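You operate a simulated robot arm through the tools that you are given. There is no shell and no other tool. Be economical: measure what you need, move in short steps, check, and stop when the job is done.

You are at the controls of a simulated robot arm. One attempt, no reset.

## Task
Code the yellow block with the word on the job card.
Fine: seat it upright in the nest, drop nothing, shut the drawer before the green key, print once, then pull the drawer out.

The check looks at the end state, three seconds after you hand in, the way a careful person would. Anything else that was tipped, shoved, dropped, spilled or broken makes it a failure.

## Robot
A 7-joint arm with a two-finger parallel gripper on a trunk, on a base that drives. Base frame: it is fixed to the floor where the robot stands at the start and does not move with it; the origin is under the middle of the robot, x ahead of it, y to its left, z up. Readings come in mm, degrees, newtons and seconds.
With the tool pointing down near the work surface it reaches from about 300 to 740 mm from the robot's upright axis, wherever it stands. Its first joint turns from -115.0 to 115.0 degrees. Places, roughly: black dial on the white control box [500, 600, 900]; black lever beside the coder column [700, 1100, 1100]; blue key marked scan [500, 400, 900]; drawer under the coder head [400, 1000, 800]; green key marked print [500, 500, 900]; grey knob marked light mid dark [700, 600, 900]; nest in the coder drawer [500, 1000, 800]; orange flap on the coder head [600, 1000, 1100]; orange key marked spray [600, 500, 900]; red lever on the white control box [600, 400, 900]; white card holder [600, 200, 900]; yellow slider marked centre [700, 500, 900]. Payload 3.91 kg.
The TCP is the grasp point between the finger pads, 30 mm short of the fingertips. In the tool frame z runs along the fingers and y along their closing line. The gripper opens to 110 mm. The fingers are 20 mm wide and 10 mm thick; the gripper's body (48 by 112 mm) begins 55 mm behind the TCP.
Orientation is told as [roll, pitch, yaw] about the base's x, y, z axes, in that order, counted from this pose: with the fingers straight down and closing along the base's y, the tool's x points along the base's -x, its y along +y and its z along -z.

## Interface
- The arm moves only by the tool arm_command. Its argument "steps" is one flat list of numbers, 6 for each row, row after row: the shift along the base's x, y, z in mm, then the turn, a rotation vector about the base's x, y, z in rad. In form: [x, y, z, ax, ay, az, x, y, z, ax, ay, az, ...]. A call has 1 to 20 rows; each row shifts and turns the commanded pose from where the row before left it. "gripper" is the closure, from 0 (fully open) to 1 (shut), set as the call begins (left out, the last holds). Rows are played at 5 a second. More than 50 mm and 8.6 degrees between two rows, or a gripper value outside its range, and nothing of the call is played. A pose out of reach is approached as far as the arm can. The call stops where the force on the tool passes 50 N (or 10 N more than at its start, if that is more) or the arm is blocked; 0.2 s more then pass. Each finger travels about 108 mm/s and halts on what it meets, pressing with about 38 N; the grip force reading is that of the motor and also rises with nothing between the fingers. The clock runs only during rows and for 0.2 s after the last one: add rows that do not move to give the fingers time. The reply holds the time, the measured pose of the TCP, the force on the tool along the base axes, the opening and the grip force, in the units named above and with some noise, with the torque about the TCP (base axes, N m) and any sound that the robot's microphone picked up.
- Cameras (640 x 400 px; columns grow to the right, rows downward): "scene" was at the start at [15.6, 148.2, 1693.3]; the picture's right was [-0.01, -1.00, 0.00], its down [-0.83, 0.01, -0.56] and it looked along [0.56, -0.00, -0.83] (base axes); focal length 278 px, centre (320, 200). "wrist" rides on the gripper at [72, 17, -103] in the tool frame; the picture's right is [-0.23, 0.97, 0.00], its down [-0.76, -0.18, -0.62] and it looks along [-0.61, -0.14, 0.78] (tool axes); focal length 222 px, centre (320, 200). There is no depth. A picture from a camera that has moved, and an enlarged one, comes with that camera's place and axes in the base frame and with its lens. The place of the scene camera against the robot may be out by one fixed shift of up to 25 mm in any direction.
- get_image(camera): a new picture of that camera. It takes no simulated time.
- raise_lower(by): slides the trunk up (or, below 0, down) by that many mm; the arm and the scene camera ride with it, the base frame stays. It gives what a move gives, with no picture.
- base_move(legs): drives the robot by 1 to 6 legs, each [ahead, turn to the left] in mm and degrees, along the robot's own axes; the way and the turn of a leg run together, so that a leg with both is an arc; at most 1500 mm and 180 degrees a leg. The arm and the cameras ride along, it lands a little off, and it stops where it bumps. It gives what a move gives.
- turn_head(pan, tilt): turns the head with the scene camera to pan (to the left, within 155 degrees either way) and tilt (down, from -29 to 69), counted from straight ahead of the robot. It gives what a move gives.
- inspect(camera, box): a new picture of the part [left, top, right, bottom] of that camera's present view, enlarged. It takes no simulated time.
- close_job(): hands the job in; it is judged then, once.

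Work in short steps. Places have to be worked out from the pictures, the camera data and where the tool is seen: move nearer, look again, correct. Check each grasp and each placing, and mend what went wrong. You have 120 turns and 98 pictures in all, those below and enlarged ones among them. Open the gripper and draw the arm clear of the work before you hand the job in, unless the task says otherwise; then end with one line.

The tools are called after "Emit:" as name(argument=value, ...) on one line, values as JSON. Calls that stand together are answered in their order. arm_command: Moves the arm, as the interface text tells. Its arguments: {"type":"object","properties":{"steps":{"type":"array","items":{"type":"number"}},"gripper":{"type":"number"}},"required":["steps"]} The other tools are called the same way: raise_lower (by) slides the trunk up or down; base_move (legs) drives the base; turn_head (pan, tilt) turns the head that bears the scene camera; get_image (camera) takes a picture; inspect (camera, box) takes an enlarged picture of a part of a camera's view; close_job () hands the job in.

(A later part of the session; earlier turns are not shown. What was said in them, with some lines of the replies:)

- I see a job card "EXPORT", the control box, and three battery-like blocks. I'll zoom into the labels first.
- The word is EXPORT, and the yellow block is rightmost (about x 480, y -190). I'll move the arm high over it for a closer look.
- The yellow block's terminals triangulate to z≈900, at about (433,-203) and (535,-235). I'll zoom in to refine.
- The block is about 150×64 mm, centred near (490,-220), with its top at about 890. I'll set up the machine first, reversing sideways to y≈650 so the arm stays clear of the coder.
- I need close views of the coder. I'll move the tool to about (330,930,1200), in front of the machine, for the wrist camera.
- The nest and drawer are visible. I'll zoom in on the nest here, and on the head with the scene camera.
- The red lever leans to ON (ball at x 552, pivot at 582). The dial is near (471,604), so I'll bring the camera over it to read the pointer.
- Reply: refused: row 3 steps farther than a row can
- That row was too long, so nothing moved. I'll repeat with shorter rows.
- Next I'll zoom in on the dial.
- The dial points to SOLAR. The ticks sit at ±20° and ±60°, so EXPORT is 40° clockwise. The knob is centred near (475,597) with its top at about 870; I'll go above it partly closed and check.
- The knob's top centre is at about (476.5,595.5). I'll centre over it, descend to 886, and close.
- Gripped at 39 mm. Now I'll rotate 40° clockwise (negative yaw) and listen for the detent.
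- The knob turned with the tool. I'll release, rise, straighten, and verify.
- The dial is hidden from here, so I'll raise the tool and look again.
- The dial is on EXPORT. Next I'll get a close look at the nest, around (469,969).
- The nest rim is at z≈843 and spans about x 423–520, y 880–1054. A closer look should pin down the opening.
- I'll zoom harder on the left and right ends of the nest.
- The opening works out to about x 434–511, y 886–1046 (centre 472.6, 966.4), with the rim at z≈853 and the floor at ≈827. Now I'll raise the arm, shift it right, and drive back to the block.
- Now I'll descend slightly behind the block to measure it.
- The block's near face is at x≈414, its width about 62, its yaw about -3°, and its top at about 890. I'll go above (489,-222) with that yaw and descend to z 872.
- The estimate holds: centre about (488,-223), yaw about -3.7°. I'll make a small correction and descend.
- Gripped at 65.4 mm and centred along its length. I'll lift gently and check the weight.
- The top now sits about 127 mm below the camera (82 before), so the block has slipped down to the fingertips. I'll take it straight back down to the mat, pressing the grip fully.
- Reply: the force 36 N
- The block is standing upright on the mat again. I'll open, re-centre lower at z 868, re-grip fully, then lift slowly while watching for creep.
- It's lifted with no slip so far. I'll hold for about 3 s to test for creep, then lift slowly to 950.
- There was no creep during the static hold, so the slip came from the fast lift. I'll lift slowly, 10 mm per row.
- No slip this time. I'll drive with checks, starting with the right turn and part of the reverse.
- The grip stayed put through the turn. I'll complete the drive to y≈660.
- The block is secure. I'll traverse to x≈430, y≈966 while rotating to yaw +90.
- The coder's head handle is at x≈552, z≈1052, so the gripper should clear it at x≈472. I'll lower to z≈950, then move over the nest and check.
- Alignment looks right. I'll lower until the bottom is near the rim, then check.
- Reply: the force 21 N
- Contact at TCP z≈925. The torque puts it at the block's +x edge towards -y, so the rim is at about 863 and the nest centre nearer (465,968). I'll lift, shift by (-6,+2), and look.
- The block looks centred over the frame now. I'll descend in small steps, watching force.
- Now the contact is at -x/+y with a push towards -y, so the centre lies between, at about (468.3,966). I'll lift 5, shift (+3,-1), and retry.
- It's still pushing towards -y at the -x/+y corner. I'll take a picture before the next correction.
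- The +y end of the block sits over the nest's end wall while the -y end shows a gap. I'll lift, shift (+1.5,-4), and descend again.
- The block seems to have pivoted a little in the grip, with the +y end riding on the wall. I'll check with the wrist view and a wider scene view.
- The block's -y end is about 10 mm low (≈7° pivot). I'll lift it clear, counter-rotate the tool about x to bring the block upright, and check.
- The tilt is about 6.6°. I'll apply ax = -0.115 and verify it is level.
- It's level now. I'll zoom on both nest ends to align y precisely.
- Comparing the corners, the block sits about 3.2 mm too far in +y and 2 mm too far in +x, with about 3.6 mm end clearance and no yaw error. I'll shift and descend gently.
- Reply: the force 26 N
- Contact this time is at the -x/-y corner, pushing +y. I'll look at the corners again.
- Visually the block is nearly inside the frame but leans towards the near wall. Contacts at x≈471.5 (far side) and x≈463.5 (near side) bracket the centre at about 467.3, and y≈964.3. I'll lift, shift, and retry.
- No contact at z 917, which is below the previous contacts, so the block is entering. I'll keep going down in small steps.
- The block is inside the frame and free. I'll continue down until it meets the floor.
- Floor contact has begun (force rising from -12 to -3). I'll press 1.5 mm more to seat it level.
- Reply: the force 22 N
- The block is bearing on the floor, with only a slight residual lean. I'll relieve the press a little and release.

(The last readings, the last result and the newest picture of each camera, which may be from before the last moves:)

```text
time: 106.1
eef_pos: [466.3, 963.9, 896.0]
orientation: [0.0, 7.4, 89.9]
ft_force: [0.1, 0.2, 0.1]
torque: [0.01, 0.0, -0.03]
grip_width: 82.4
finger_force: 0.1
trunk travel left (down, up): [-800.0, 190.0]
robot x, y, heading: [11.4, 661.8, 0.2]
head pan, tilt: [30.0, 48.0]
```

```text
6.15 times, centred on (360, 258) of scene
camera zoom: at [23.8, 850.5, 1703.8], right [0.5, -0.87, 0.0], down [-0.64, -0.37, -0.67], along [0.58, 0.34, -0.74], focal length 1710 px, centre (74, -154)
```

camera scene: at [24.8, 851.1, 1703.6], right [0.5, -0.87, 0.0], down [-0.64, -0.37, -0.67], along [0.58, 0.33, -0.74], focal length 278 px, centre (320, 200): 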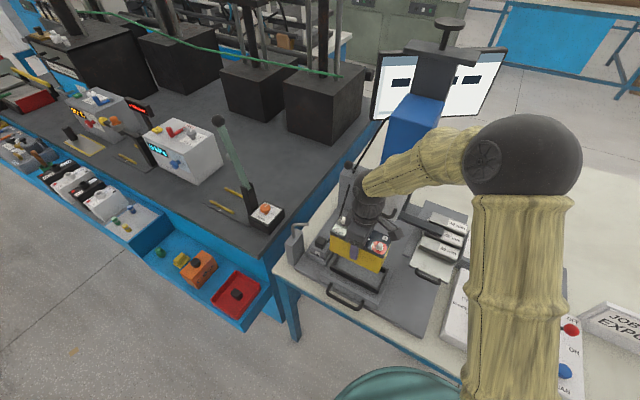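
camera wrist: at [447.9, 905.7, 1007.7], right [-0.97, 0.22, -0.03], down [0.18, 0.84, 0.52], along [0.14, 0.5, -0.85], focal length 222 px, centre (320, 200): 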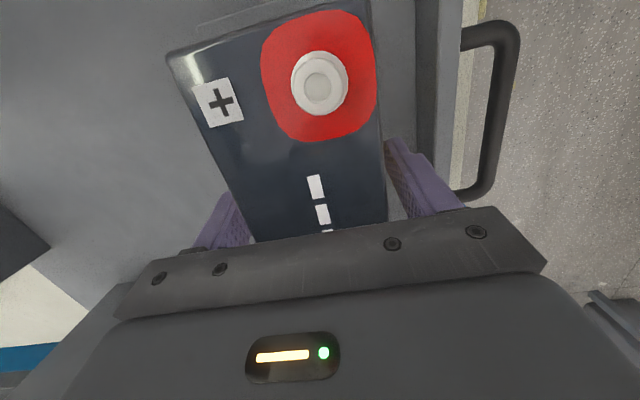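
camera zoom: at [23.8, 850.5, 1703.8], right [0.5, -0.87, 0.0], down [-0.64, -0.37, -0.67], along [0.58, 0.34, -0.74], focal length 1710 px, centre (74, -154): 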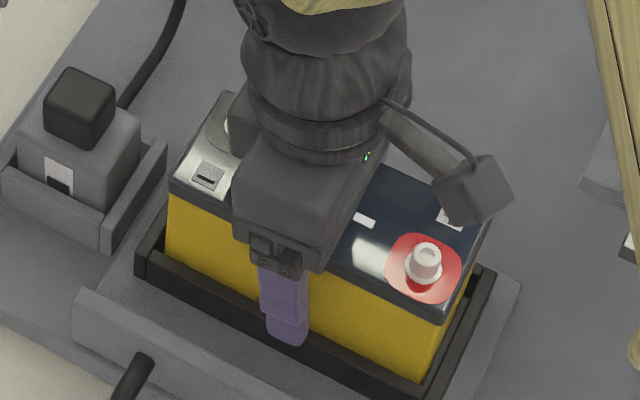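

The block stands in the nest. I'll rise straight up, back off, level the tool, and turn to yaw 0.

Emit:
arm_command(steps=[0, 0, 10, 0, 0, 0, 0, 0, 25, 0, 0, 0, 0, 0, 25, 0, 0, 0, 0, 0, 25, 0, 0, 0, -35, 0, 10, 0.06, 0, 0, -35, 0, 0, 0.07, 0, 0, -30, 0, 0, 0, 0, -0.14, -20, 0, 0, 0, 0, -0.14, -10, 0, 0, 0, 0, -0.14, -10, 0, 0, 0, 0, -0.14, -5, 0, 0, 0, 0, -0.14, 0, 0, 0, 0, 0, -0.14, 0, 0, 0, 0, 0, -0.14, 0, 0, 0, 0, 0, -0.14, 0, 0, 0, 0, 0, -0.14, 0, 0, 0, 0, 0, -0.14, 0, 0, 0, 0, 0, -0.14, 0, 0, 0, 0, 0, -0.03, 0, 0, 0, 0, 0, 0])

Emit:
get_image(camera="wrist")

Emit:
inspect(camera="scene", box=[290, 160, 450, 310])

```text
time: 110.1
eef_pos: [321.5, 963.9, 991.9]
orientation: [0.0, 0.0, 0.1]
ft_force: [-0.2, -0.4, -0.5]
torque: [-0.01, 0.0, -0.03]
grip_width: 82.2
finger_force: 0.0
trunk travel left (down, up): [-800.0, 190.0]
robot x, y, heading: [12.6, 663.3, -0.1]
head pan, tilt: [30.0, 48.0]
```

```text
21 pictures are left
camera wrist: at [247.7, 981.0, 1094.1], right [0.23, 0.97, 0.0], down [0.76, -0.18, 0.62], along [0.61, -0.14, -0.78], focal length 222 px, centre (320, 200)
```

wrist: 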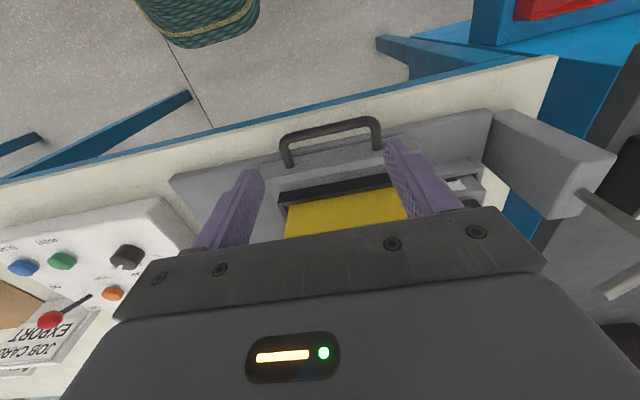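

```text
2.67 times, centred on (370, 235) of scene
camera zoom: at [23.7, 850.6, 1703.8], right [0.5, -0.87, 0.0], down [-0.64, -0.37, -0.67], along [0.58, 0.33, -0.74], focal length 741 px, centre (187, 107)
```

zoom: 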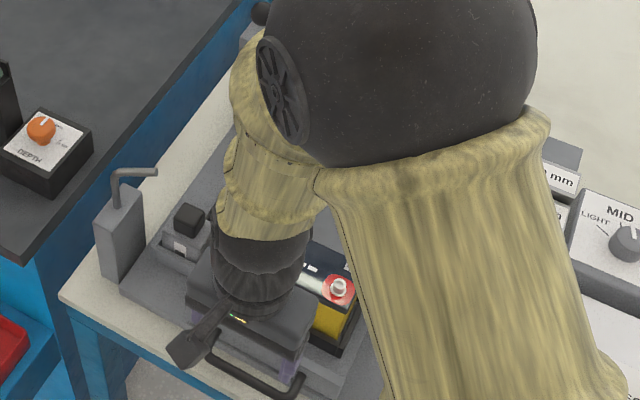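

The block looks upright in the nest. The handle bar is at about (346,970,843). I'll close the fingers, go down in front of the bar, then push.

Emit:
arm_command(steps=[-15, 5, 0, 0, 0, 0, 0, 0, -30, 0, 0, 0, 0, 0, -35, 0, 0, 0, 0, 0, -35, 0, 0, 0, 0, 0, -36, 0, 0, 0, 0, 0, 0, 0, 0, 0], gripper=1.0)

Emit:
get_image(camera="wrist")

```text
time: 111.5
eef_pos: [305.3, 968.4, 857.6]
orientation: [0.1, 0.1, 0.1]
ft_force: [-0.1, -0.7, 0.5]
torque: [0.0, 0.0, 0.0]
grip_width: 0.0
finger_force: 37.6
trunk travel left (down, up): [-800.0, 190.0]
robot x, y, heading: [9.8, 666.5, 0.1]
head pan, tilt: [30.0, 48.0]
```

```text
19 pictures are left
camera wrist: at [231.1, 986.1, 959.1], right [0.23, 0.97, 0.0], down [0.76, -0.18, 0.62], along [0.61, -0.14, -0.78], focal length 222 px, centre (320, 200)
```

wrist: 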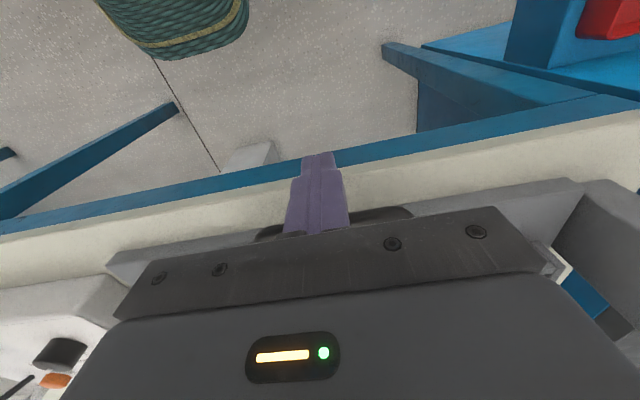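

The fingers are in front of the bar and centred. I'll push slowly along +x, watching force.

Emit:
arm_command(steps=[8, 0, 0, 0, 0, 0, 8, 0, 0, 0, 0, 0, 6, 0, 0, 0, 0, 0, 6, 0, 0, 0, 0, 0, 6, 0, 0, 0, 0, 0, 6, 0, 0, 0, 0, 0, 6, 0, 0, 0, 0, 0, 6, 0, 0, 0, 0, 0, 0, 0, 0, 0, 0, 0])

Emit:
inspect(camera="scene", box=[290, 160, 450, 310])

```text
time: 113.5
eef_pos: [357.8, 968.2, 856.3]
orientation: [0.0, -0.1, 0.1]
ft_force: [-1.0, -0.9, 0.1]
torque: [-0.06, 0.0, 0.01]
grip_width: 0.1
finger_force: 37.9
trunk travel left (down, up): [-800.0, 190.0]
robot x, y, heading: [13.3, 661.1, 0.1]
head pan, tilt: [30.0, 48.0]
```

```text
2.67 times, centred on (370, 235) of scene
camera zoom: at [23.5, 850.5, 1703.8], right [0.5, -0.87, 0.0], down [-0.64, -0.37, -0.67], along [0.58, 0.33, -0.74], focal length 741 px, centre (187, 107)
```

zoom: 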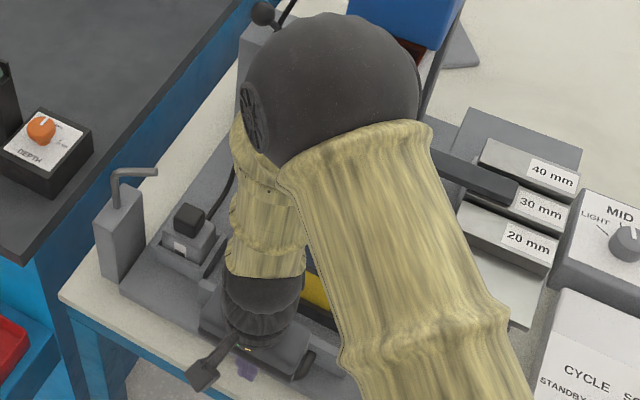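

Little resistance so far and the drawer seems to slide. At nest placement the elbow cleared the head at similar reach, so I'll continue the push in moderate steps.

Emit:
arm_command(steps=[6, 0, 0, 0, 0, 0, 7, 0, 0, 0, 0, 0, 7, 0, 0, 0, 0, 0, 7, 0, 0, 0, 0, 0, 7, 0, 0, 0, 0, 0, 7, 0, 0, 0, 0, 0, 7, 0, 0, 0, 0, 0, 0, 0, 0, 0, 0, 0])

Emit:
inspect(camera="scene", box=[290, 150, 450, 300])

```text
time: 115.3
eef_pos: [406.4, 968.5, 855.4]
orientation: [0.1, 0.0, 0.1]
ft_force: [-1.2, -0.1, -0.6]
torque: [0.0, -0.02, -0.01]
grip_width: 0.0
finger_force: 37.8
trunk travel left (down, up): [-800.0, 190.0]
robot x, y, heading: [11.7, 659.7, 0.0]
head pan, tilt: [30.0, 48.0]
```

```text
2.67 times, centred on (370, 225) of scene
camera zoom: at [23.7, 850.7, 1703.8], right [0.5, -0.87, 0.0], down [-0.64, -0.37, -0.67], along [0.58, 0.33, -0.74], focal length 741 px, centre (187, 133)
```

zoom: 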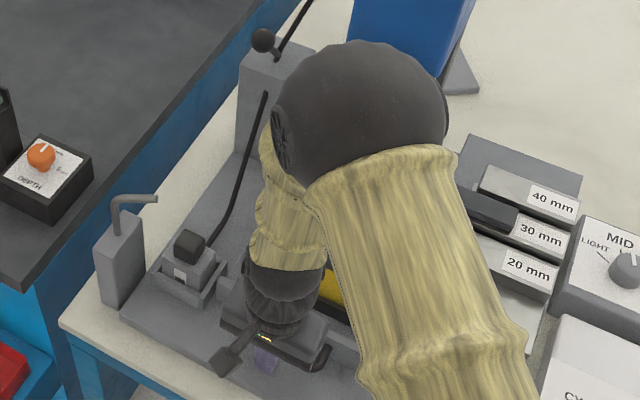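

The drawer is travelling with the hand, and the elbow has clearance to the blue housing. I'll continue.

Emit:
arm_command(steps=[6, 0, 0, 0, 0, 0, 7, 0, 0, 0, 0, 0, 7, 0, 0, 0, 0, 0, 7, 0, 0, 0, 0, 0, 7, 0, 0, 0, 0, 0, 6, 0, 0, 0, 0, 0, 0, 0, 0, 0, 0, 0])

Emit:
get_image(camera="scene")

```text
time: 116.9
eef_pos: [447.2, 968.5, 856.9]
orientation: [0.0, -0.1, 0.1]
ft_force: [-1.6, -0.5, -0.1]
torque: [-0.01, -0.01, 0.03]
grip_width: 0.0
finger_force: 37.9
trunk travel left (down, up): [-800.0, 190.0]
robot x, y, heading: [10.6, 661.1, 0.1]
head pan, tilt: [30.0, 48.0]
```

```text
16 pictures are left
camera scene: at [23.6, 850.5, 1703.8], right [0.5, -0.87, 0.0], down [-0.64, -0.37, -0.67], along [0.58, 0.33, -0.74], focal length 278 px, centre (320, 200)
```

scene: 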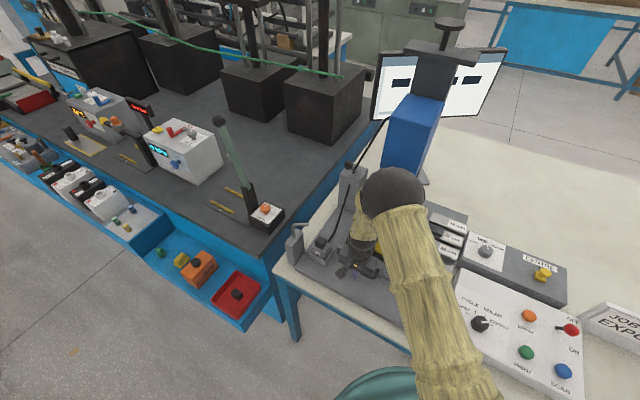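

To keep the wrist away from the head's handle, I'll lean the tool back 20° (fingertips forward), then push on gently.

Emit:
arm_command(steps=[-2, 0, 0, 0, -0.12, 0, -2, 0, 0, 0, -0.12, 0, -1, 0, 0, 0, -0.11, 0, 5, 0, 0, 0, 0, 0, 5, 0, 0, 0, 0, 0, 5, 0, 0, 0, 0, 0, 5, 0, 0, 0, 0, 0, 0, 0, 0, 0, 0, 0])

Emit:
get_image(camera="wrist")

```text
time: 118.7
eef_pos: [462.3, 968.1, 855.7]
orientation: [-0.1, -20.2, 0.1]
ft_force: [-4.0, -0.6, -2.6]
torque: [-0.02, 0.06, 0.02]
grip_width: 0.1
finger_force: 37.7
trunk travel left (down, up): [-800.0, 190.0]
robot x, y, heading: [8.8, 661.7, 0.1]
head pan, tilt: [30.0, 48.0]
```

```text
15 pictures are left
camera wrist: at [356.4, 985.8, 927.5], right [0.21, 0.97, 0.08], down [0.5, -0.18, 0.85], along [0.84, -0.14, -0.53], focal length 222 px, centre (320, 200)
```

wrist: 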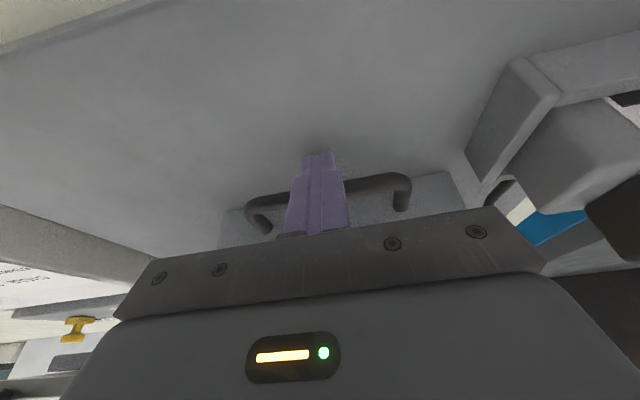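

The contact is good. I'll keep pushing until it stops.

Emit:
arm_command(steps=[5, 0, 0, 0, 0, 0, 5, 0, 0, 0, 0, 0, 5, 0, 0, 0, 0, 0, 5, 0, 0, 0, 0, 0, 0, 0, 0, 0, 0, 0])

```text
time: 119.9
eef_pos: [483.4, 968.7, 855.9]
orientation: [0.1, -20.1, 0.2]
ft_force: [-0.6, 0.5, -0.2]
torque: [-0.01, -0.04, 0.03]
grip_width: 0.0
finger_force: 37.4
trunk travel left (down, up): [-800.0, 190.0]
robot x, y, heading: [8.5, 664.7, -0.2]
head pan, tilt: [30.0, 48.0]
```

Emit:
arm_command(steps=[5, 0, 0, 0, 0, 0, 5, 0, 0, 0, 0, 0, 5, 0, 0, 0, 0, 0, 5, 0, 0, 0, 0, 0, 0, 0, 0, 0, 0, 0])

Emit:
get_image(camera="scene")

```text
time: 121.1
eef_pos: [497.0, 968.7, 853.7]
orientation: [-0.3, -19.7, 0.3]
ft_force: [-34.5, -5.2, -2.8]
torque: [0.21, 0.37, 0.05]
grip_width: 0.0
finger_force: 37.3
trunk travel left (down, up): [-800.0, 190.0]
robot x, y, heading: [11.7, 663.5, 0.0]
head pan, tilt: [30.0, 48.0]
```

```text
14 pictures are left
camera scene: at [19.1, 850.0, 1703.8], right [0.5, -0.87, 0.0], down [-0.64, -0.37, -0.67], along [0.58, 0.34, -0.74], focal length 278 px, centre (320, 200)
```

scene: 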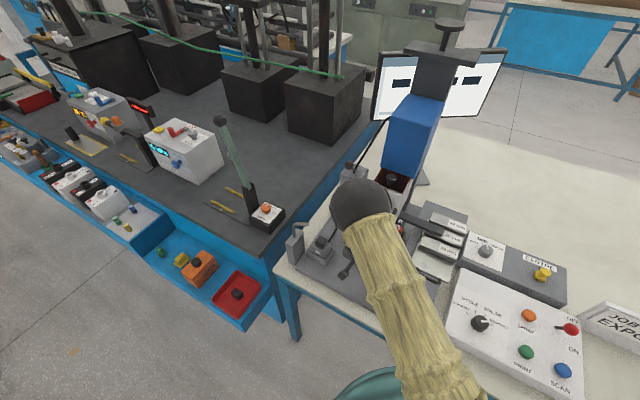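

It stopped firmly at x≈497 after about 173 mm of travel. I'll back off, rise, and look at whether the drawer is shut and the block upright under the head.

Emit:
arm_command(steps=[-10, 0, 0, 0, 0, 0, -30, 0, 0, 0, 0, 0, -40, 0, 10, 0, 0.12, 0, -40, 0, 10, 0, 0.12, 0, -40, 0, 20, 0, 0.11, 0, -20, -20, 35, 0, 0, 0, 0, -30, 35, 0, 0, 0, 0, -40, 25, 0, 0, 0, 0, -45, 10, 0, 0, 0, 0, -45, 0, 0, 0, 0, 0, -45, 0, 0, 0, 0, 0, -45, 0, 0, 0, 0, 0, -45, 0, 0, 0, 0, 0, 0, 0, 0, 0, 0])

Emit:
inspect(camera="scene", box=[300, 140, 460, 280])

```text
time: 124.1
eef_pos: [353.4, 660.2, 1000.1]
orientation: [-0.1, 0.1, 0.2]
ft_force: [-0.3, 0.0, 0.5]
torque: [-0.01, 0.01, 0.01]
grip_width: 0.1
finger_force: 38.1
out of reach, approached as far as the arm can: row 11, 12
trunk travel left (down, up): [-800.0, 190.0]
robot x, y, heading: [10.0, 666.5, 0.0]
head pan, tilt: [30.0, 48.0]
```

```text
2.86 times, centred on (380, 210) of scene
camera zoom: at [23.7, 851.5, 1703.6], right [0.5, -0.87, 0.0], down [-0.64, -0.37, -0.67], along [0.58, 0.33, -0.74], focal length 794 px, centre (149, 171)
```

zoom: 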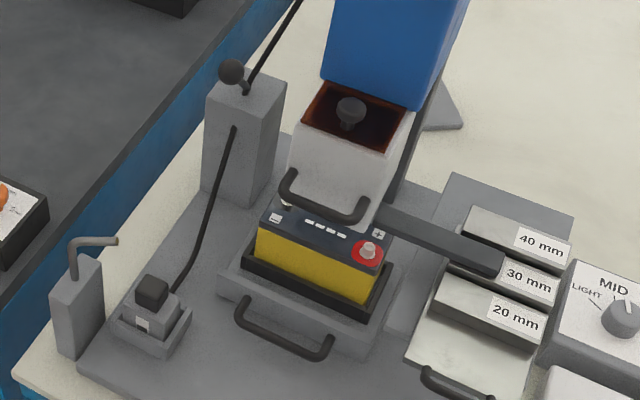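

The block is level and under the head. I'll zoom in to check it is a true end stop and the block isn't touching the head or the stop arm.

Emit:
inspect(camera="scene", box=[355, 180, 440, 235])

```text
7.27 times, centred on (398, 208) of scene
camera zoom: at [23.7, 851.5, 1703.6], right [0.5, -0.87, 0.0], down [-0.64, -0.37, -0.67], along [0.58, 0.33, -0.74], focal length 2021 px, centre (-244, 146)
```

zoom: 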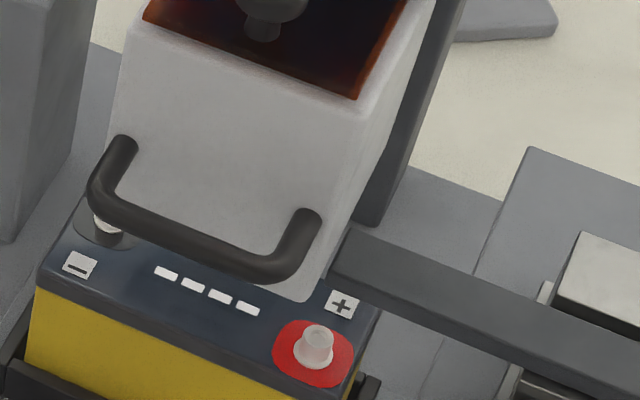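

Emit:
inspect(camera="scene", box=[372, 228, 412, 253])

```text
16.00 times, centred on (392, 240) of scene
camera zoom: at [23.7, 851.5, 1703.6], right [0.5, -0.87, 0.0], down [-0.64, -0.37, -0.67], along [0.58, 0.33, -0.74], focal length 4446 px, centre (-832, -448)
```

zoom: 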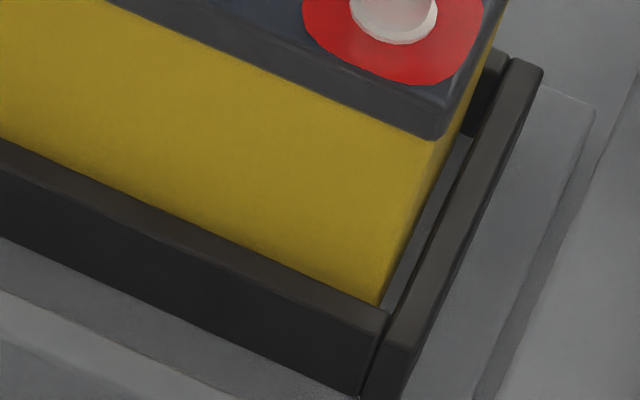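

The head's underside works out to z≈1005, well above the terminals at about 930, so the stop is the drawer's own end. Next I'll go above the green key at about (457,478,863).

Emit:
arm_command(steps=[20, -36, 0, 0, 0, 0, 20, -36, 0, 0, 0, 0, 20, -36, 0, 0, 0, 0, 20, -36, 0, 0, 0, 0, 24, -38, 0, 0, 0, 0, 0, 0, -35, 0, 0, 0, 0, 0, -35, 0, 0, 0, 0, 0, 0, 0, 0, 0])

Emit:
get_image(camera="wrist")

```text
time: 125.9
eef_pos: [452.5, 476.9, 931.9]
orientation: [-0.1, 0.0, 0.1]
ft_force: [-0.1, -1.1, -0.8]
torque: [0.02, 0.04, 0.01]
grip_width: 0.0
finger_force: 37.7
trunk travel left (down, up): [-800.0, 190.0]
robot x, y, heading: [10.2, 661.1, -0.2]
head pan, tilt: [30.0, 48.0]
```

```text
10 pictures are left
camera wrist: at [378.1, 494.2, 1033.7], right [0.23, 0.97, 0.0], down [0.76, -0.18, 0.62], along [0.61, -0.14, -0.78], focal length 222 px, centre (320, 200)
```

wrist: 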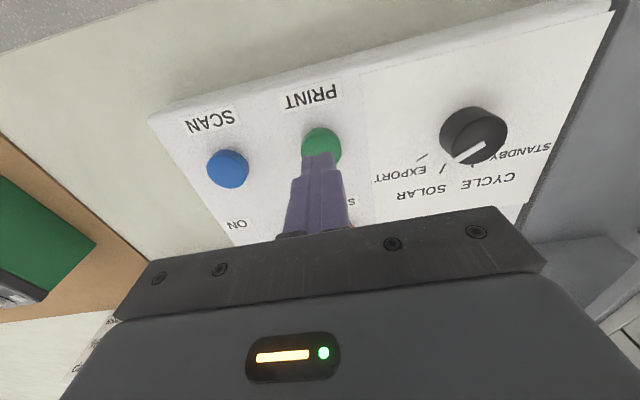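

The key's centre is at (457.3,478). I'll align, descend to just above it, then press once in small steps.

Emit:
arm_command(steps=[5, 1, -10, 0, 0, 0, 0, 0, -12, 0, 0, 0, 0, 0, -10, 0, 0, 0, 0, 0, 0, 0, 0, 0])

Emit:
arm_command(steps=[0, 0, -2, 0, 0, 0, 0, 0, -2, 0, 0, 0, 0, 0, -2, 0, 0, 0, 0, 0, -2, 0, 0, 0])

```text
time: 126.9
eef_pos: [457.7, 478.3, 898.4]
orientation: [0.1, 0.0, 0.2]
ft_force: [1.1, 0.1, 1.0]
torque: [0.0, 0.01, 0.02]
grip_width: 0.0
finger_force: 38.2
trunk travel left (down, up): [-800.0, 190.0]
robot x, y, heading: [11.4, 661.1, -0.0]
head pan, tilt: [30.0, 48.0]
```

```text
time: 127.9
eef_pos: [456.2, 478.3, 891.8]
orientation: [-0.1, -0.3, 0.1]
ft_force: [4.4, -1.8, 27.8]
torque: [-0.11, -0.27, -0.01]
grip_width: 0.0
finger_force: 37.6
trunk travel left (down, up): [-800.0, 190.0]
robot x, y, heading: [14.8, 660.0, -0.1]
head pan, tilt: [30.0, 48.0]
heard: click
```

I heard one click. I'll lift off without pressing again and wait a moment for the print.

Emit:
arm_command(steps=[0, 0, 10, 0, 0, 0, 0, 0, 25, 0, 0, 0, 0, 0, 30, 0, 0, 0, 0, 0, 35, 0, 0, 0, -20, 10, 0, 0, 0, 0, -20, 10, 0, 0, 0, 0, 0, 0, 0, 0, 0, 0, 0, 0, 0, 0, 0, 0, 0, 0, 0, 0, 0, 0, 0, 0, 0, 0, 0, 0, 0, 0, 0, 0, 0, 0, 0, 0, 0, 0, 0, 0])

Emit:
inspect(camera="scene", box=[300, 140, 460, 280])

```text
time: 130.5
eef_pos: [416.6, 499.0, 989.7]
orientation: [0.0, 0.0, 0.1]
ft_force: [-0.2, -0.1, 0.5]
torque: [0.01, -0.01, 0.01]
grip_width: 0.0
finger_force: 37.2
trunk travel left (down, up): [-800.0, 190.0]
robot x, y, heading: [11.5, 662.1, 0.2]
head pan, tilt: [30.0, 48.0]
```

```text
2.86 times, centred on (380, 210) of scene
camera zoom: at [23.7, 850.4, 1703.8], right [0.5, -0.87, 0.0], down [-0.64, -0.37, -0.67], along [0.58, 0.34, -0.74], focal length 794 px, centre (149, 171)
```

zoom: 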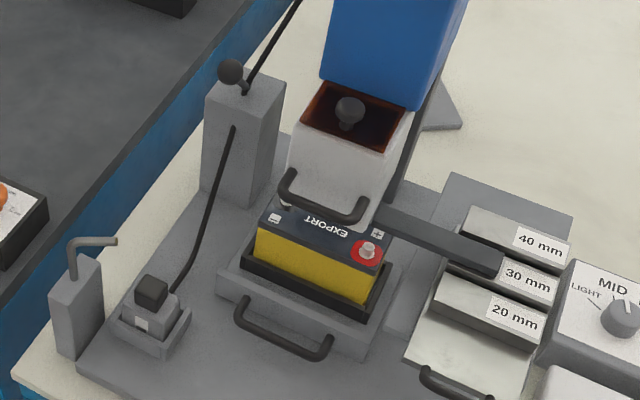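

EXPORT is printed on the block. Now I'll return to the handle to pull the drawer out, positioning in front of it to see the bar.

Emit:
arm_command(steps=[0, 45, 0, 0, 0, 0, 0, 47, 0, 0, 0, 0, 0, 47, 0, 0, 0, 0, 0, 47, 0, 0, 0, 0, 0, 47, 0, 0, 0, 0, 0, 47, 0, 0, 0, 0, 0, 47, 0, 0, 0, 0, 0, 47, 0, 0, 0, 0, 0, 47, 0, 0, 0, 0, 0, 47, 0, 0, 0, 0, 0, 0, 0, 0, 0, 0])

Emit:
inspect(camera="wrist", box=[220, 60, 420, 240])

```text
time: 132.9
eef_pos: [418.0, 965.6, 989.0]
orientation: [0.0, 0.0, 0.0]
ft_force: [0.8, -0.1, -0.1]
torque: [0.03, 0.04, -0.01]
grip_width: 0.0
finger_force: 37.2
trunk travel left (down, up): [-800.0, 190.0]
robot x, y, heading: [14.8, 660.2, -0.1]
head pan, tilt: [30.0, 48.0]
```

```text
2.22 times, centred on (320, 150) of wrist
camera zoom: at [343.1, 984.2, 1092.0], right [0.23, 0.97, 0.0], down [0.76, -0.18, 0.62], along [0.61, -0.14, -0.78], focal length 494 px, centre (320, 311)
```

zoom: 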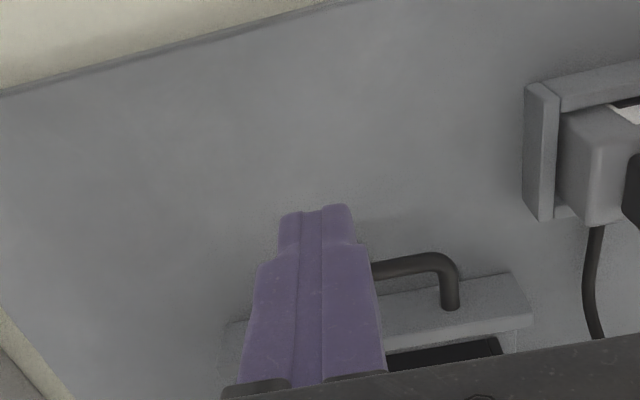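

The shut handle's bar is at x≈515, z≈843, with about 32 mm of gap behind it. To stay clear of the head's handle I'll grip the bar with yaw 90 and a 20° back-lean, so I'll set that orientation here first.

Emit:
arm_command(steps=[0, 0, 0, 0, 0, 0.14, 0, 0, 0, 0, 0, 0.14, 0, 0, 0, 0, 0, 0.14, 0, 0, 0, 0, 0, 0.14, 0, 0, 0, 0, 0, 0.14, 0, 0, 0, 0, 0, 0.14, 0, 0, 0, 0, 0, 0.14, 0, 0, 0, 0, 0, 0.14, 0, 0, 0, 0, 0, 0.14, 0, 0, 0, 0, 0, 0.14, 0, 0, 0, 0, 0, 0.14, 0, 0, 0, 0, 0, 0.03, 0, 0, 0, 0, -0.12, 0, 0, 0, 0, 0, -0.12, 0, 0, 0, 0, 0, -0.11, 0, 0, 3, -30, 0, 0, 0, 0, 0, -20, 0, 0, 0, 0, 0, 0, 0, 0, 0], gripper=0.764)

Emit:
inspect(camera="scene", box=[300, 160, 460, 290])

```text
time: 136.7
eef_pos: [418.6, 971.0, 941.9]
orientation: [-20.1, 0.0, 90.0]
ft_force: [0.0, 0.0, 0.6]
torque: [0.0, -0.03, 0.01]
grip_width: 26.1
finger_force: 0.1
trunk travel left (down, up): [-800.0, 190.0]
robot x, y, heading: [10.3, 665.2, -0.1]
head pan, tilt: [30.0, 48.0]
```

```text
3.08 times, centred on (380, 225) of scene
camera zoom: at [23.9, 850.4, 1703.8], right [0.5, -0.87, 0.0], down [-0.64, -0.37, -0.67], along [0.58, 0.33, -0.74], focal length 855 px, centre (135, 123)
```

zoom: 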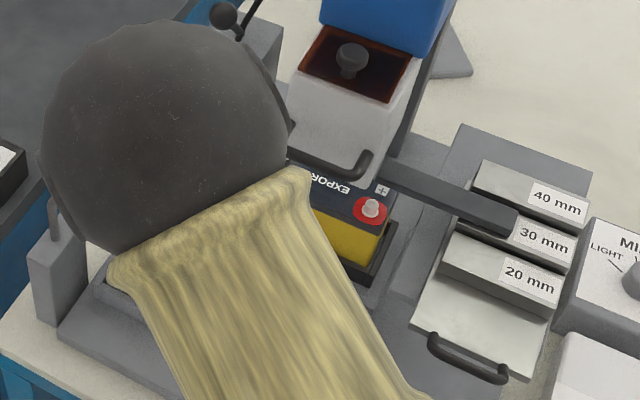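

The posture is clear of everything. I'll move forward over the bar, then down to z≈862.

Emit:
arm_command(steps=[15, 0, 0, 0, 0, 0, 20, 0, 0, 0, 0, 0, 20, 0, 0, 0, 0, 0, 20, 0, 0, 0, 0, 0, 14, 0, 0, 0, 0, 0, 0, 0, -20, 0, 0, 0, 0, 0, -20, 0, 0, 0, 0, 0, 0, 0, 0, 0])

Emit:
get_image(camera="wrist")

```text
time: 138.5
eef_pos: [506.9, 971.4, 899.8]
orientation: [-20.1, 0.0, 89.9]
ft_force: [0.4, -0.3, 0.3]
torque: [-0.01, 0.0, 0.01]
grip_width: 26.2
finger_force: 0.1
trunk travel left (down, up): [-800.0, 190.0]
robot x, y, heading: [12.0, 661.3, -0.2]
head pan, tilt: [30.0, 48.0]
```

```text
6 pictures are left
camera wrist: at [453.0, 899.4, 990.3], right [-0.91, 0.23, -0.33], down [-0.05, 0.76, 0.65], along [0.4, 0.61, -0.69], focal length 222 px, centre (320, 200)
```

wrist: 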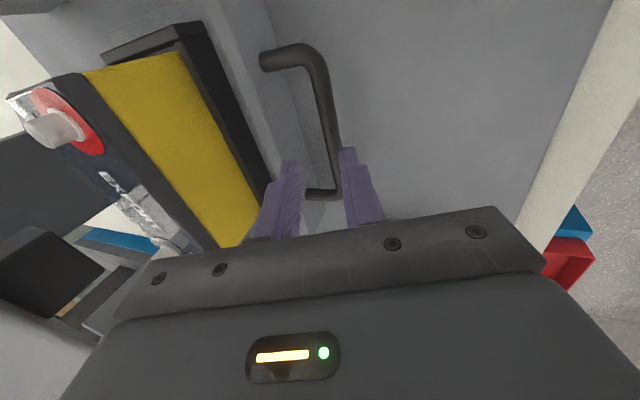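

The bar is at x≈517 and lines up between the fingers. I'll adjust +2.5 in x, lower to 862, and close.

Emit:
arm_command(steps=[2.5, 0, -8, 0, 0, 0, 0, 0, -10, 0, 0, 0, 0, 0, -10, 0, 0, 0, 0, 0, -5, 0, 0, 0, 0, 0, -5, 0, 0, 0, 0, 0, 0, 0, 0, 0])

Emit:
get_image(camera="wrist")

```text
time: 139.9
eef_pos: [509.7, 969.9, 861.0]
orientation: [-20.1, 0.1, 90.0]
ft_force: [-0.1, -0.5, 0.5]
torque: [0.0, -0.01, 0.0]
grip_width: 25.9
finger_force: 0.1
trunk travel left (down, up): [-800.0, 190.0]
robot x, y, heading: [10.5, 662.6, -0.1]
head pan, tilt: [30.0, 48.0]
```

```text
5 pictures are left
camera wrist: at [455.8, 898.1, 952.3], right [-0.91, 0.23, -0.33], down [-0.05, 0.76, 0.65], along [0.4, 0.61, -0.69], focal length 222 px, centre (320, 200)
```

wrist: 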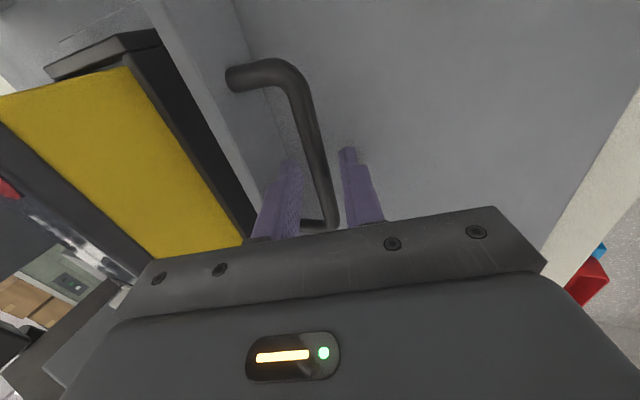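

The bar sits between the fingers. I'll close on it.

Emit:
arm_command(steps=[0, 0, 0, 0, 0, 0, 0, 0, 0, 0, 0, 0, 0, 0, 0, 0, 0, 0], gripper=0.95)

```text
time: 140.7
eef_pos: [509.7, 969.8, 860.2]
orientation: [-20.1, -0.1, 90.1]
ft_force: [1.7, -0.5, 0.8]
torque: [-0.25, -0.03, 0.5]
grip_width: 11.5
finger_force: 44.8
trunk travel left (down, up): [-800.0, 190.0]
robot x, y, heading: [12.3, 662.1, -0.2]
head pan, tilt: [30.0, 48.0]
```

Gripped the bar at 11.5 mm. I'll pull out slowly.

Emit:
arm_command(steps=[-2, 0, 0, 0, 0, 0, -4, 0, 0, 0, 0, 0, -6, 0, 0, 0, 0, 0, -6, 0, 0, 0, 0, 0, -6, 0, 0, 0, 0, 0, -6, 0, 0, 0, 0, 0, -6, 0, 0, 0, 0, 0, -6, 0, 0, 0, 0, 0, -6, 0, 0, 0, 0, 0, -6, 0, 0, 0, 0, 0, -6, 0, 0, 0, 0, 0, -6, 0, 0, 0, 0, 0, -6, 0, 0, 0, 0, 0, -6, 0, 0, 0, 0, 0, -4, 0, 0, 0, 0, 0, -2, 0, 0, 0, 0, 0, 0, 0, 0, 0, 0, 0])

Emit:
get_image(camera="wrist")

```text
time: 144.3
eef_pos: [423.7, 970.7, 861.2]
orientation: [-20.2, -0.1, 90.1]
ft_force: [2.5, 4.5, 18.6]
torque: [0.26, -0.1, 0.64]
grip_width: 11.6
finger_force: 44.9
trunk travel left (down, up): [-800.0, 190.0]
robot x, y, heading: [12.0, 665.7, -0.1]
head pan, tilt: [30.0, 48.0]
```

```text
4 pictures are left
camera wrist: at [371.0, 898.0, 952.2], right [-0.91, 0.23, -0.34], down [-0.05, 0.76, 0.65], along [0.4, 0.61, -0.68], focal length 222 px, centre (320, 200)
```

wrist: 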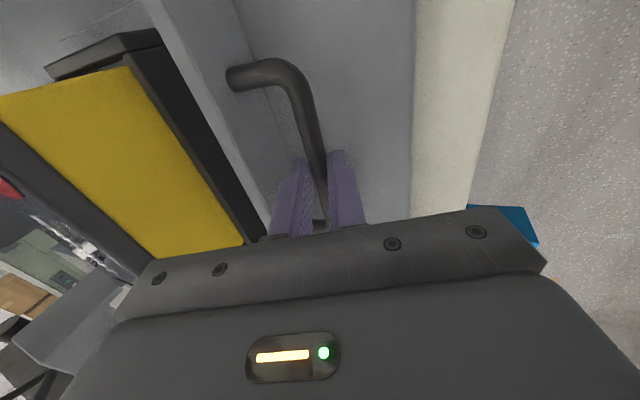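

The drawer follows and the block stays put. I'll continue the rest of the way, easing z by +1.

Emit:
arm_command(steps=[-2, 0, 1, 0, 0, 0, -4, 0, 0, 0, 0, 0, -6, 0, 0, 0, 0, 0, -6, 0, 0, 0, 0, 0, -6, 0, 0, 0, 0, 0, -6, 0, 0, 0, 0, 0, -6, 0, 0, 0, 0, 0, -6, 0, 0, 0, 0, 0, -6, 0, 0, 0, 0, 0, -6, 0, 0, 0, 0, 0, -6, 0, 0, 0, 0, 0, -6, 0, 0, 0, 0, 0, -5, 0, 0, 0, 0, 0, -4, 0, 0, 0, 0, 0, -3, 0, 0, 0, 0, 0, -2, 0, 0, 0, 0, 0, 0, 0, 0, 0, 0, 0])

```text
time: 147.9
eef_pos: [344.9, 970.1, 862.3]
orientation: [-20.0, 0.1, 90.1]
ft_force: [0.7, -0.4, -23.3]
torque: [-0.41, 0.09, 0.32]
grip_width: 11.8
finger_force: 45.1
trunk travel left (down, up): [-800.0, 190.0]
robot x, y, heading: [11.3, 661.3, 0.1]
head pan, tilt: [30.0, 48.0]
```

165 mm out; the original open position corresponds to TCP x≈338. I'll pull the last few mm until it stops.

Emit:
arm_command(steps=[-3, 0, -0.6, 0, 0, 0, -2, 0, 0, 0, 0, 0, -2, 0, 0, 0, 0, 0, -2, 0, 0, 0, 0, 0, -1, 0, 0, 0, 0, 0, 0, 0, 0, 0, 0, 0])

```text
time: 149.3
eef_pos: [339.8, 970.8, 861.0]
orientation: [-20.1, -0.1, 89.9]
ft_force: [32.2, 0.1, -7.7]
torque: [-0.89, -0.53, 0.35]
grip_width: 11.4
finger_force: 44.5
trunk travel left (down, up): [-800.0, 190.0]
robot x, y, heading: [13.9, 659.2, 0.1]
head pan, tilt: [30.0, 48.0]
```

End stop reached. I'll ease the tension, open, and withdraw along the tool axis.

Emit:
arm_command(steps=[3, 0, 0, 0, 0, 0, 0, 0, 0, 0, 0, 0])

Emit:
arm_command(steps=[0, 0, 0, 0, 0, 0, 0, 0, 0, 0, 0, 0, -3.4, 0, 9.4, 0, 0, 0, -3.4, 0, 9.4, 0, 0, 0, -3.4, 0, 9.4, 0, 0, 0, -3.4, 0, 9.4, 0, 0, 0, 0, 0, 30, 0, 0, 0, 0, 0, 40, 0, 0, 0, 0, 0, 40, 0, 0, 0, 0, 0, 0, 0, 0, 0], gripper=0.764)

Emit:
get_image(camera="wrist")

```text
time: 149.9
eef_pos: [338.8, 969.7, 861.4]
orientation: [-20.0, -0.1, 90.1]
ft_force: [23.2, 1.9, 3.3]
torque: [-0.37, -0.35, 0.41]
grip_width: 11.6
finger_force: 44.7
trunk travel left (down, up): [-800.0, 190.0]
robot x, y, heading: [10.4, 663.8, 0.1]
head pan, tilt: [30.0, 48.0]
```

```text
time: 152.1
eef_pos: [324.3, 970.0, 1010.1]
orientation: [-20.0, 0.2, 90.0]
ft_force: [0.9, 0.5, 1.1]
torque: [-0.01, 0.0, 0.01]
grip_width: 26.1
finger_force: 0.1
trunk travel left (down, up): [-800.0, 190.0]
robot x, y, heading: [13.0, 662.4, 0.2]
head pan, tilt: [30.0, 48.0]
```

```text
3 pictures are left
camera wrist: at [270.4, 897.7, 1101.7], right [-0.92, 0.23, -0.33], down [-0.05, 0.76, 0.65], along [0.4, 0.61, -0.69], focal length 222 px, centre (320, 200)
```

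wrist: 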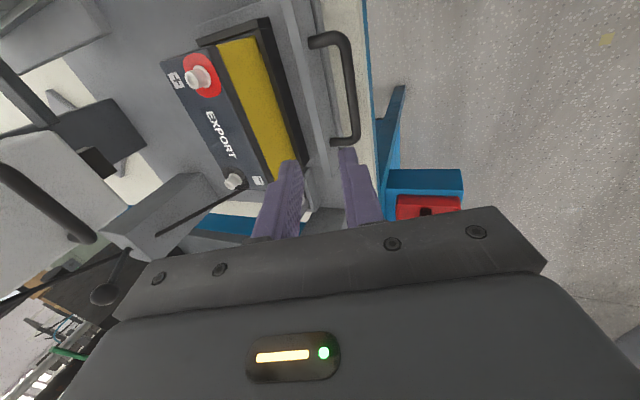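

The drawer is out, with the block upright and printed EXPORT. I'll draw the arm well clear, open the gripper, and take a final look.

Emit:
arm_command(steps=[0, 0, 40, 0, 0.12, 0, 0, 0, 40, 0, 0.12, 0, 5, -40, 20, 0, 0.11, 0, 10, -45, 0, 0, 0, 0, 10, -45, 0, 0, 0, 0, 10, -45, 0, 0, 0, 0, 10, -45, 0, 0, 0, 0, 10, -45, 0, 0, 0, 0, 10, -45, 0, 0, 0, 0, 10, -45, 0, 0, 0, 0, 10, -45, 0, 0, 0, 0, 0, 0, 0, 0, 0, 0], gripper=0)

Emit:
inspect(camera="scene", box=[270, 130, 470, 320])

```text
time: 154.7
eef_pos: [407.8, 570.3, 1108.1]
orientation: [0.0, -0.1, 90.0]
ft_force: [-0.4, 0.2, 0.3]
torque: [0.04, 0.0, 0.0]
grip_width: 109.8
finger_force: 0.1
trunk travel left (down, up): [-800.0, 190.0]
robot x, y, heading: [13.3, 662.3, -0.1]
head pan, tilt: [30.0, 48.0]
```

```text
2.11 times, centred on (370, 225) of scene
camera zoom: at [23.5, 851.4, 1703.7], right [0.5, -0.87, 0.0], down [-0.64, -0.37, -0.67], along [0.58, 0.33, -0.74], focal length 585 px, centre (215, 147)
```

zoom: 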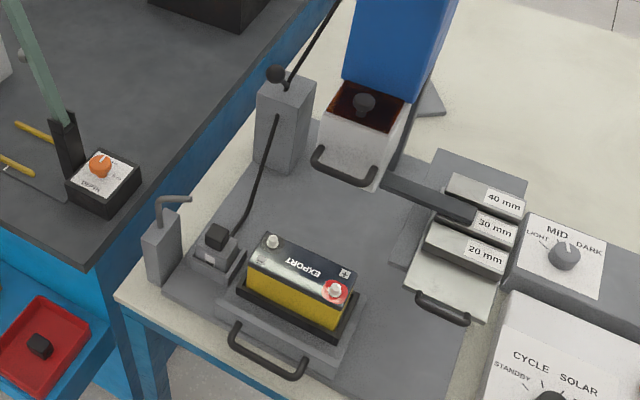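

The drawer is fully out, the block is upright in the nest and printed EXPORT, and the arm is clear. I'm handing in.

Emit:
close_job()

```text
The job is handed in.
```

The yellow block is coded EXPORT and sits upright in the nest with the drawer pulled out. The drawer was shut before the one green-key press. Early on, a fast lift made the block slip in the grip; I set it back on the mat and re-gripped it, so it never fell.
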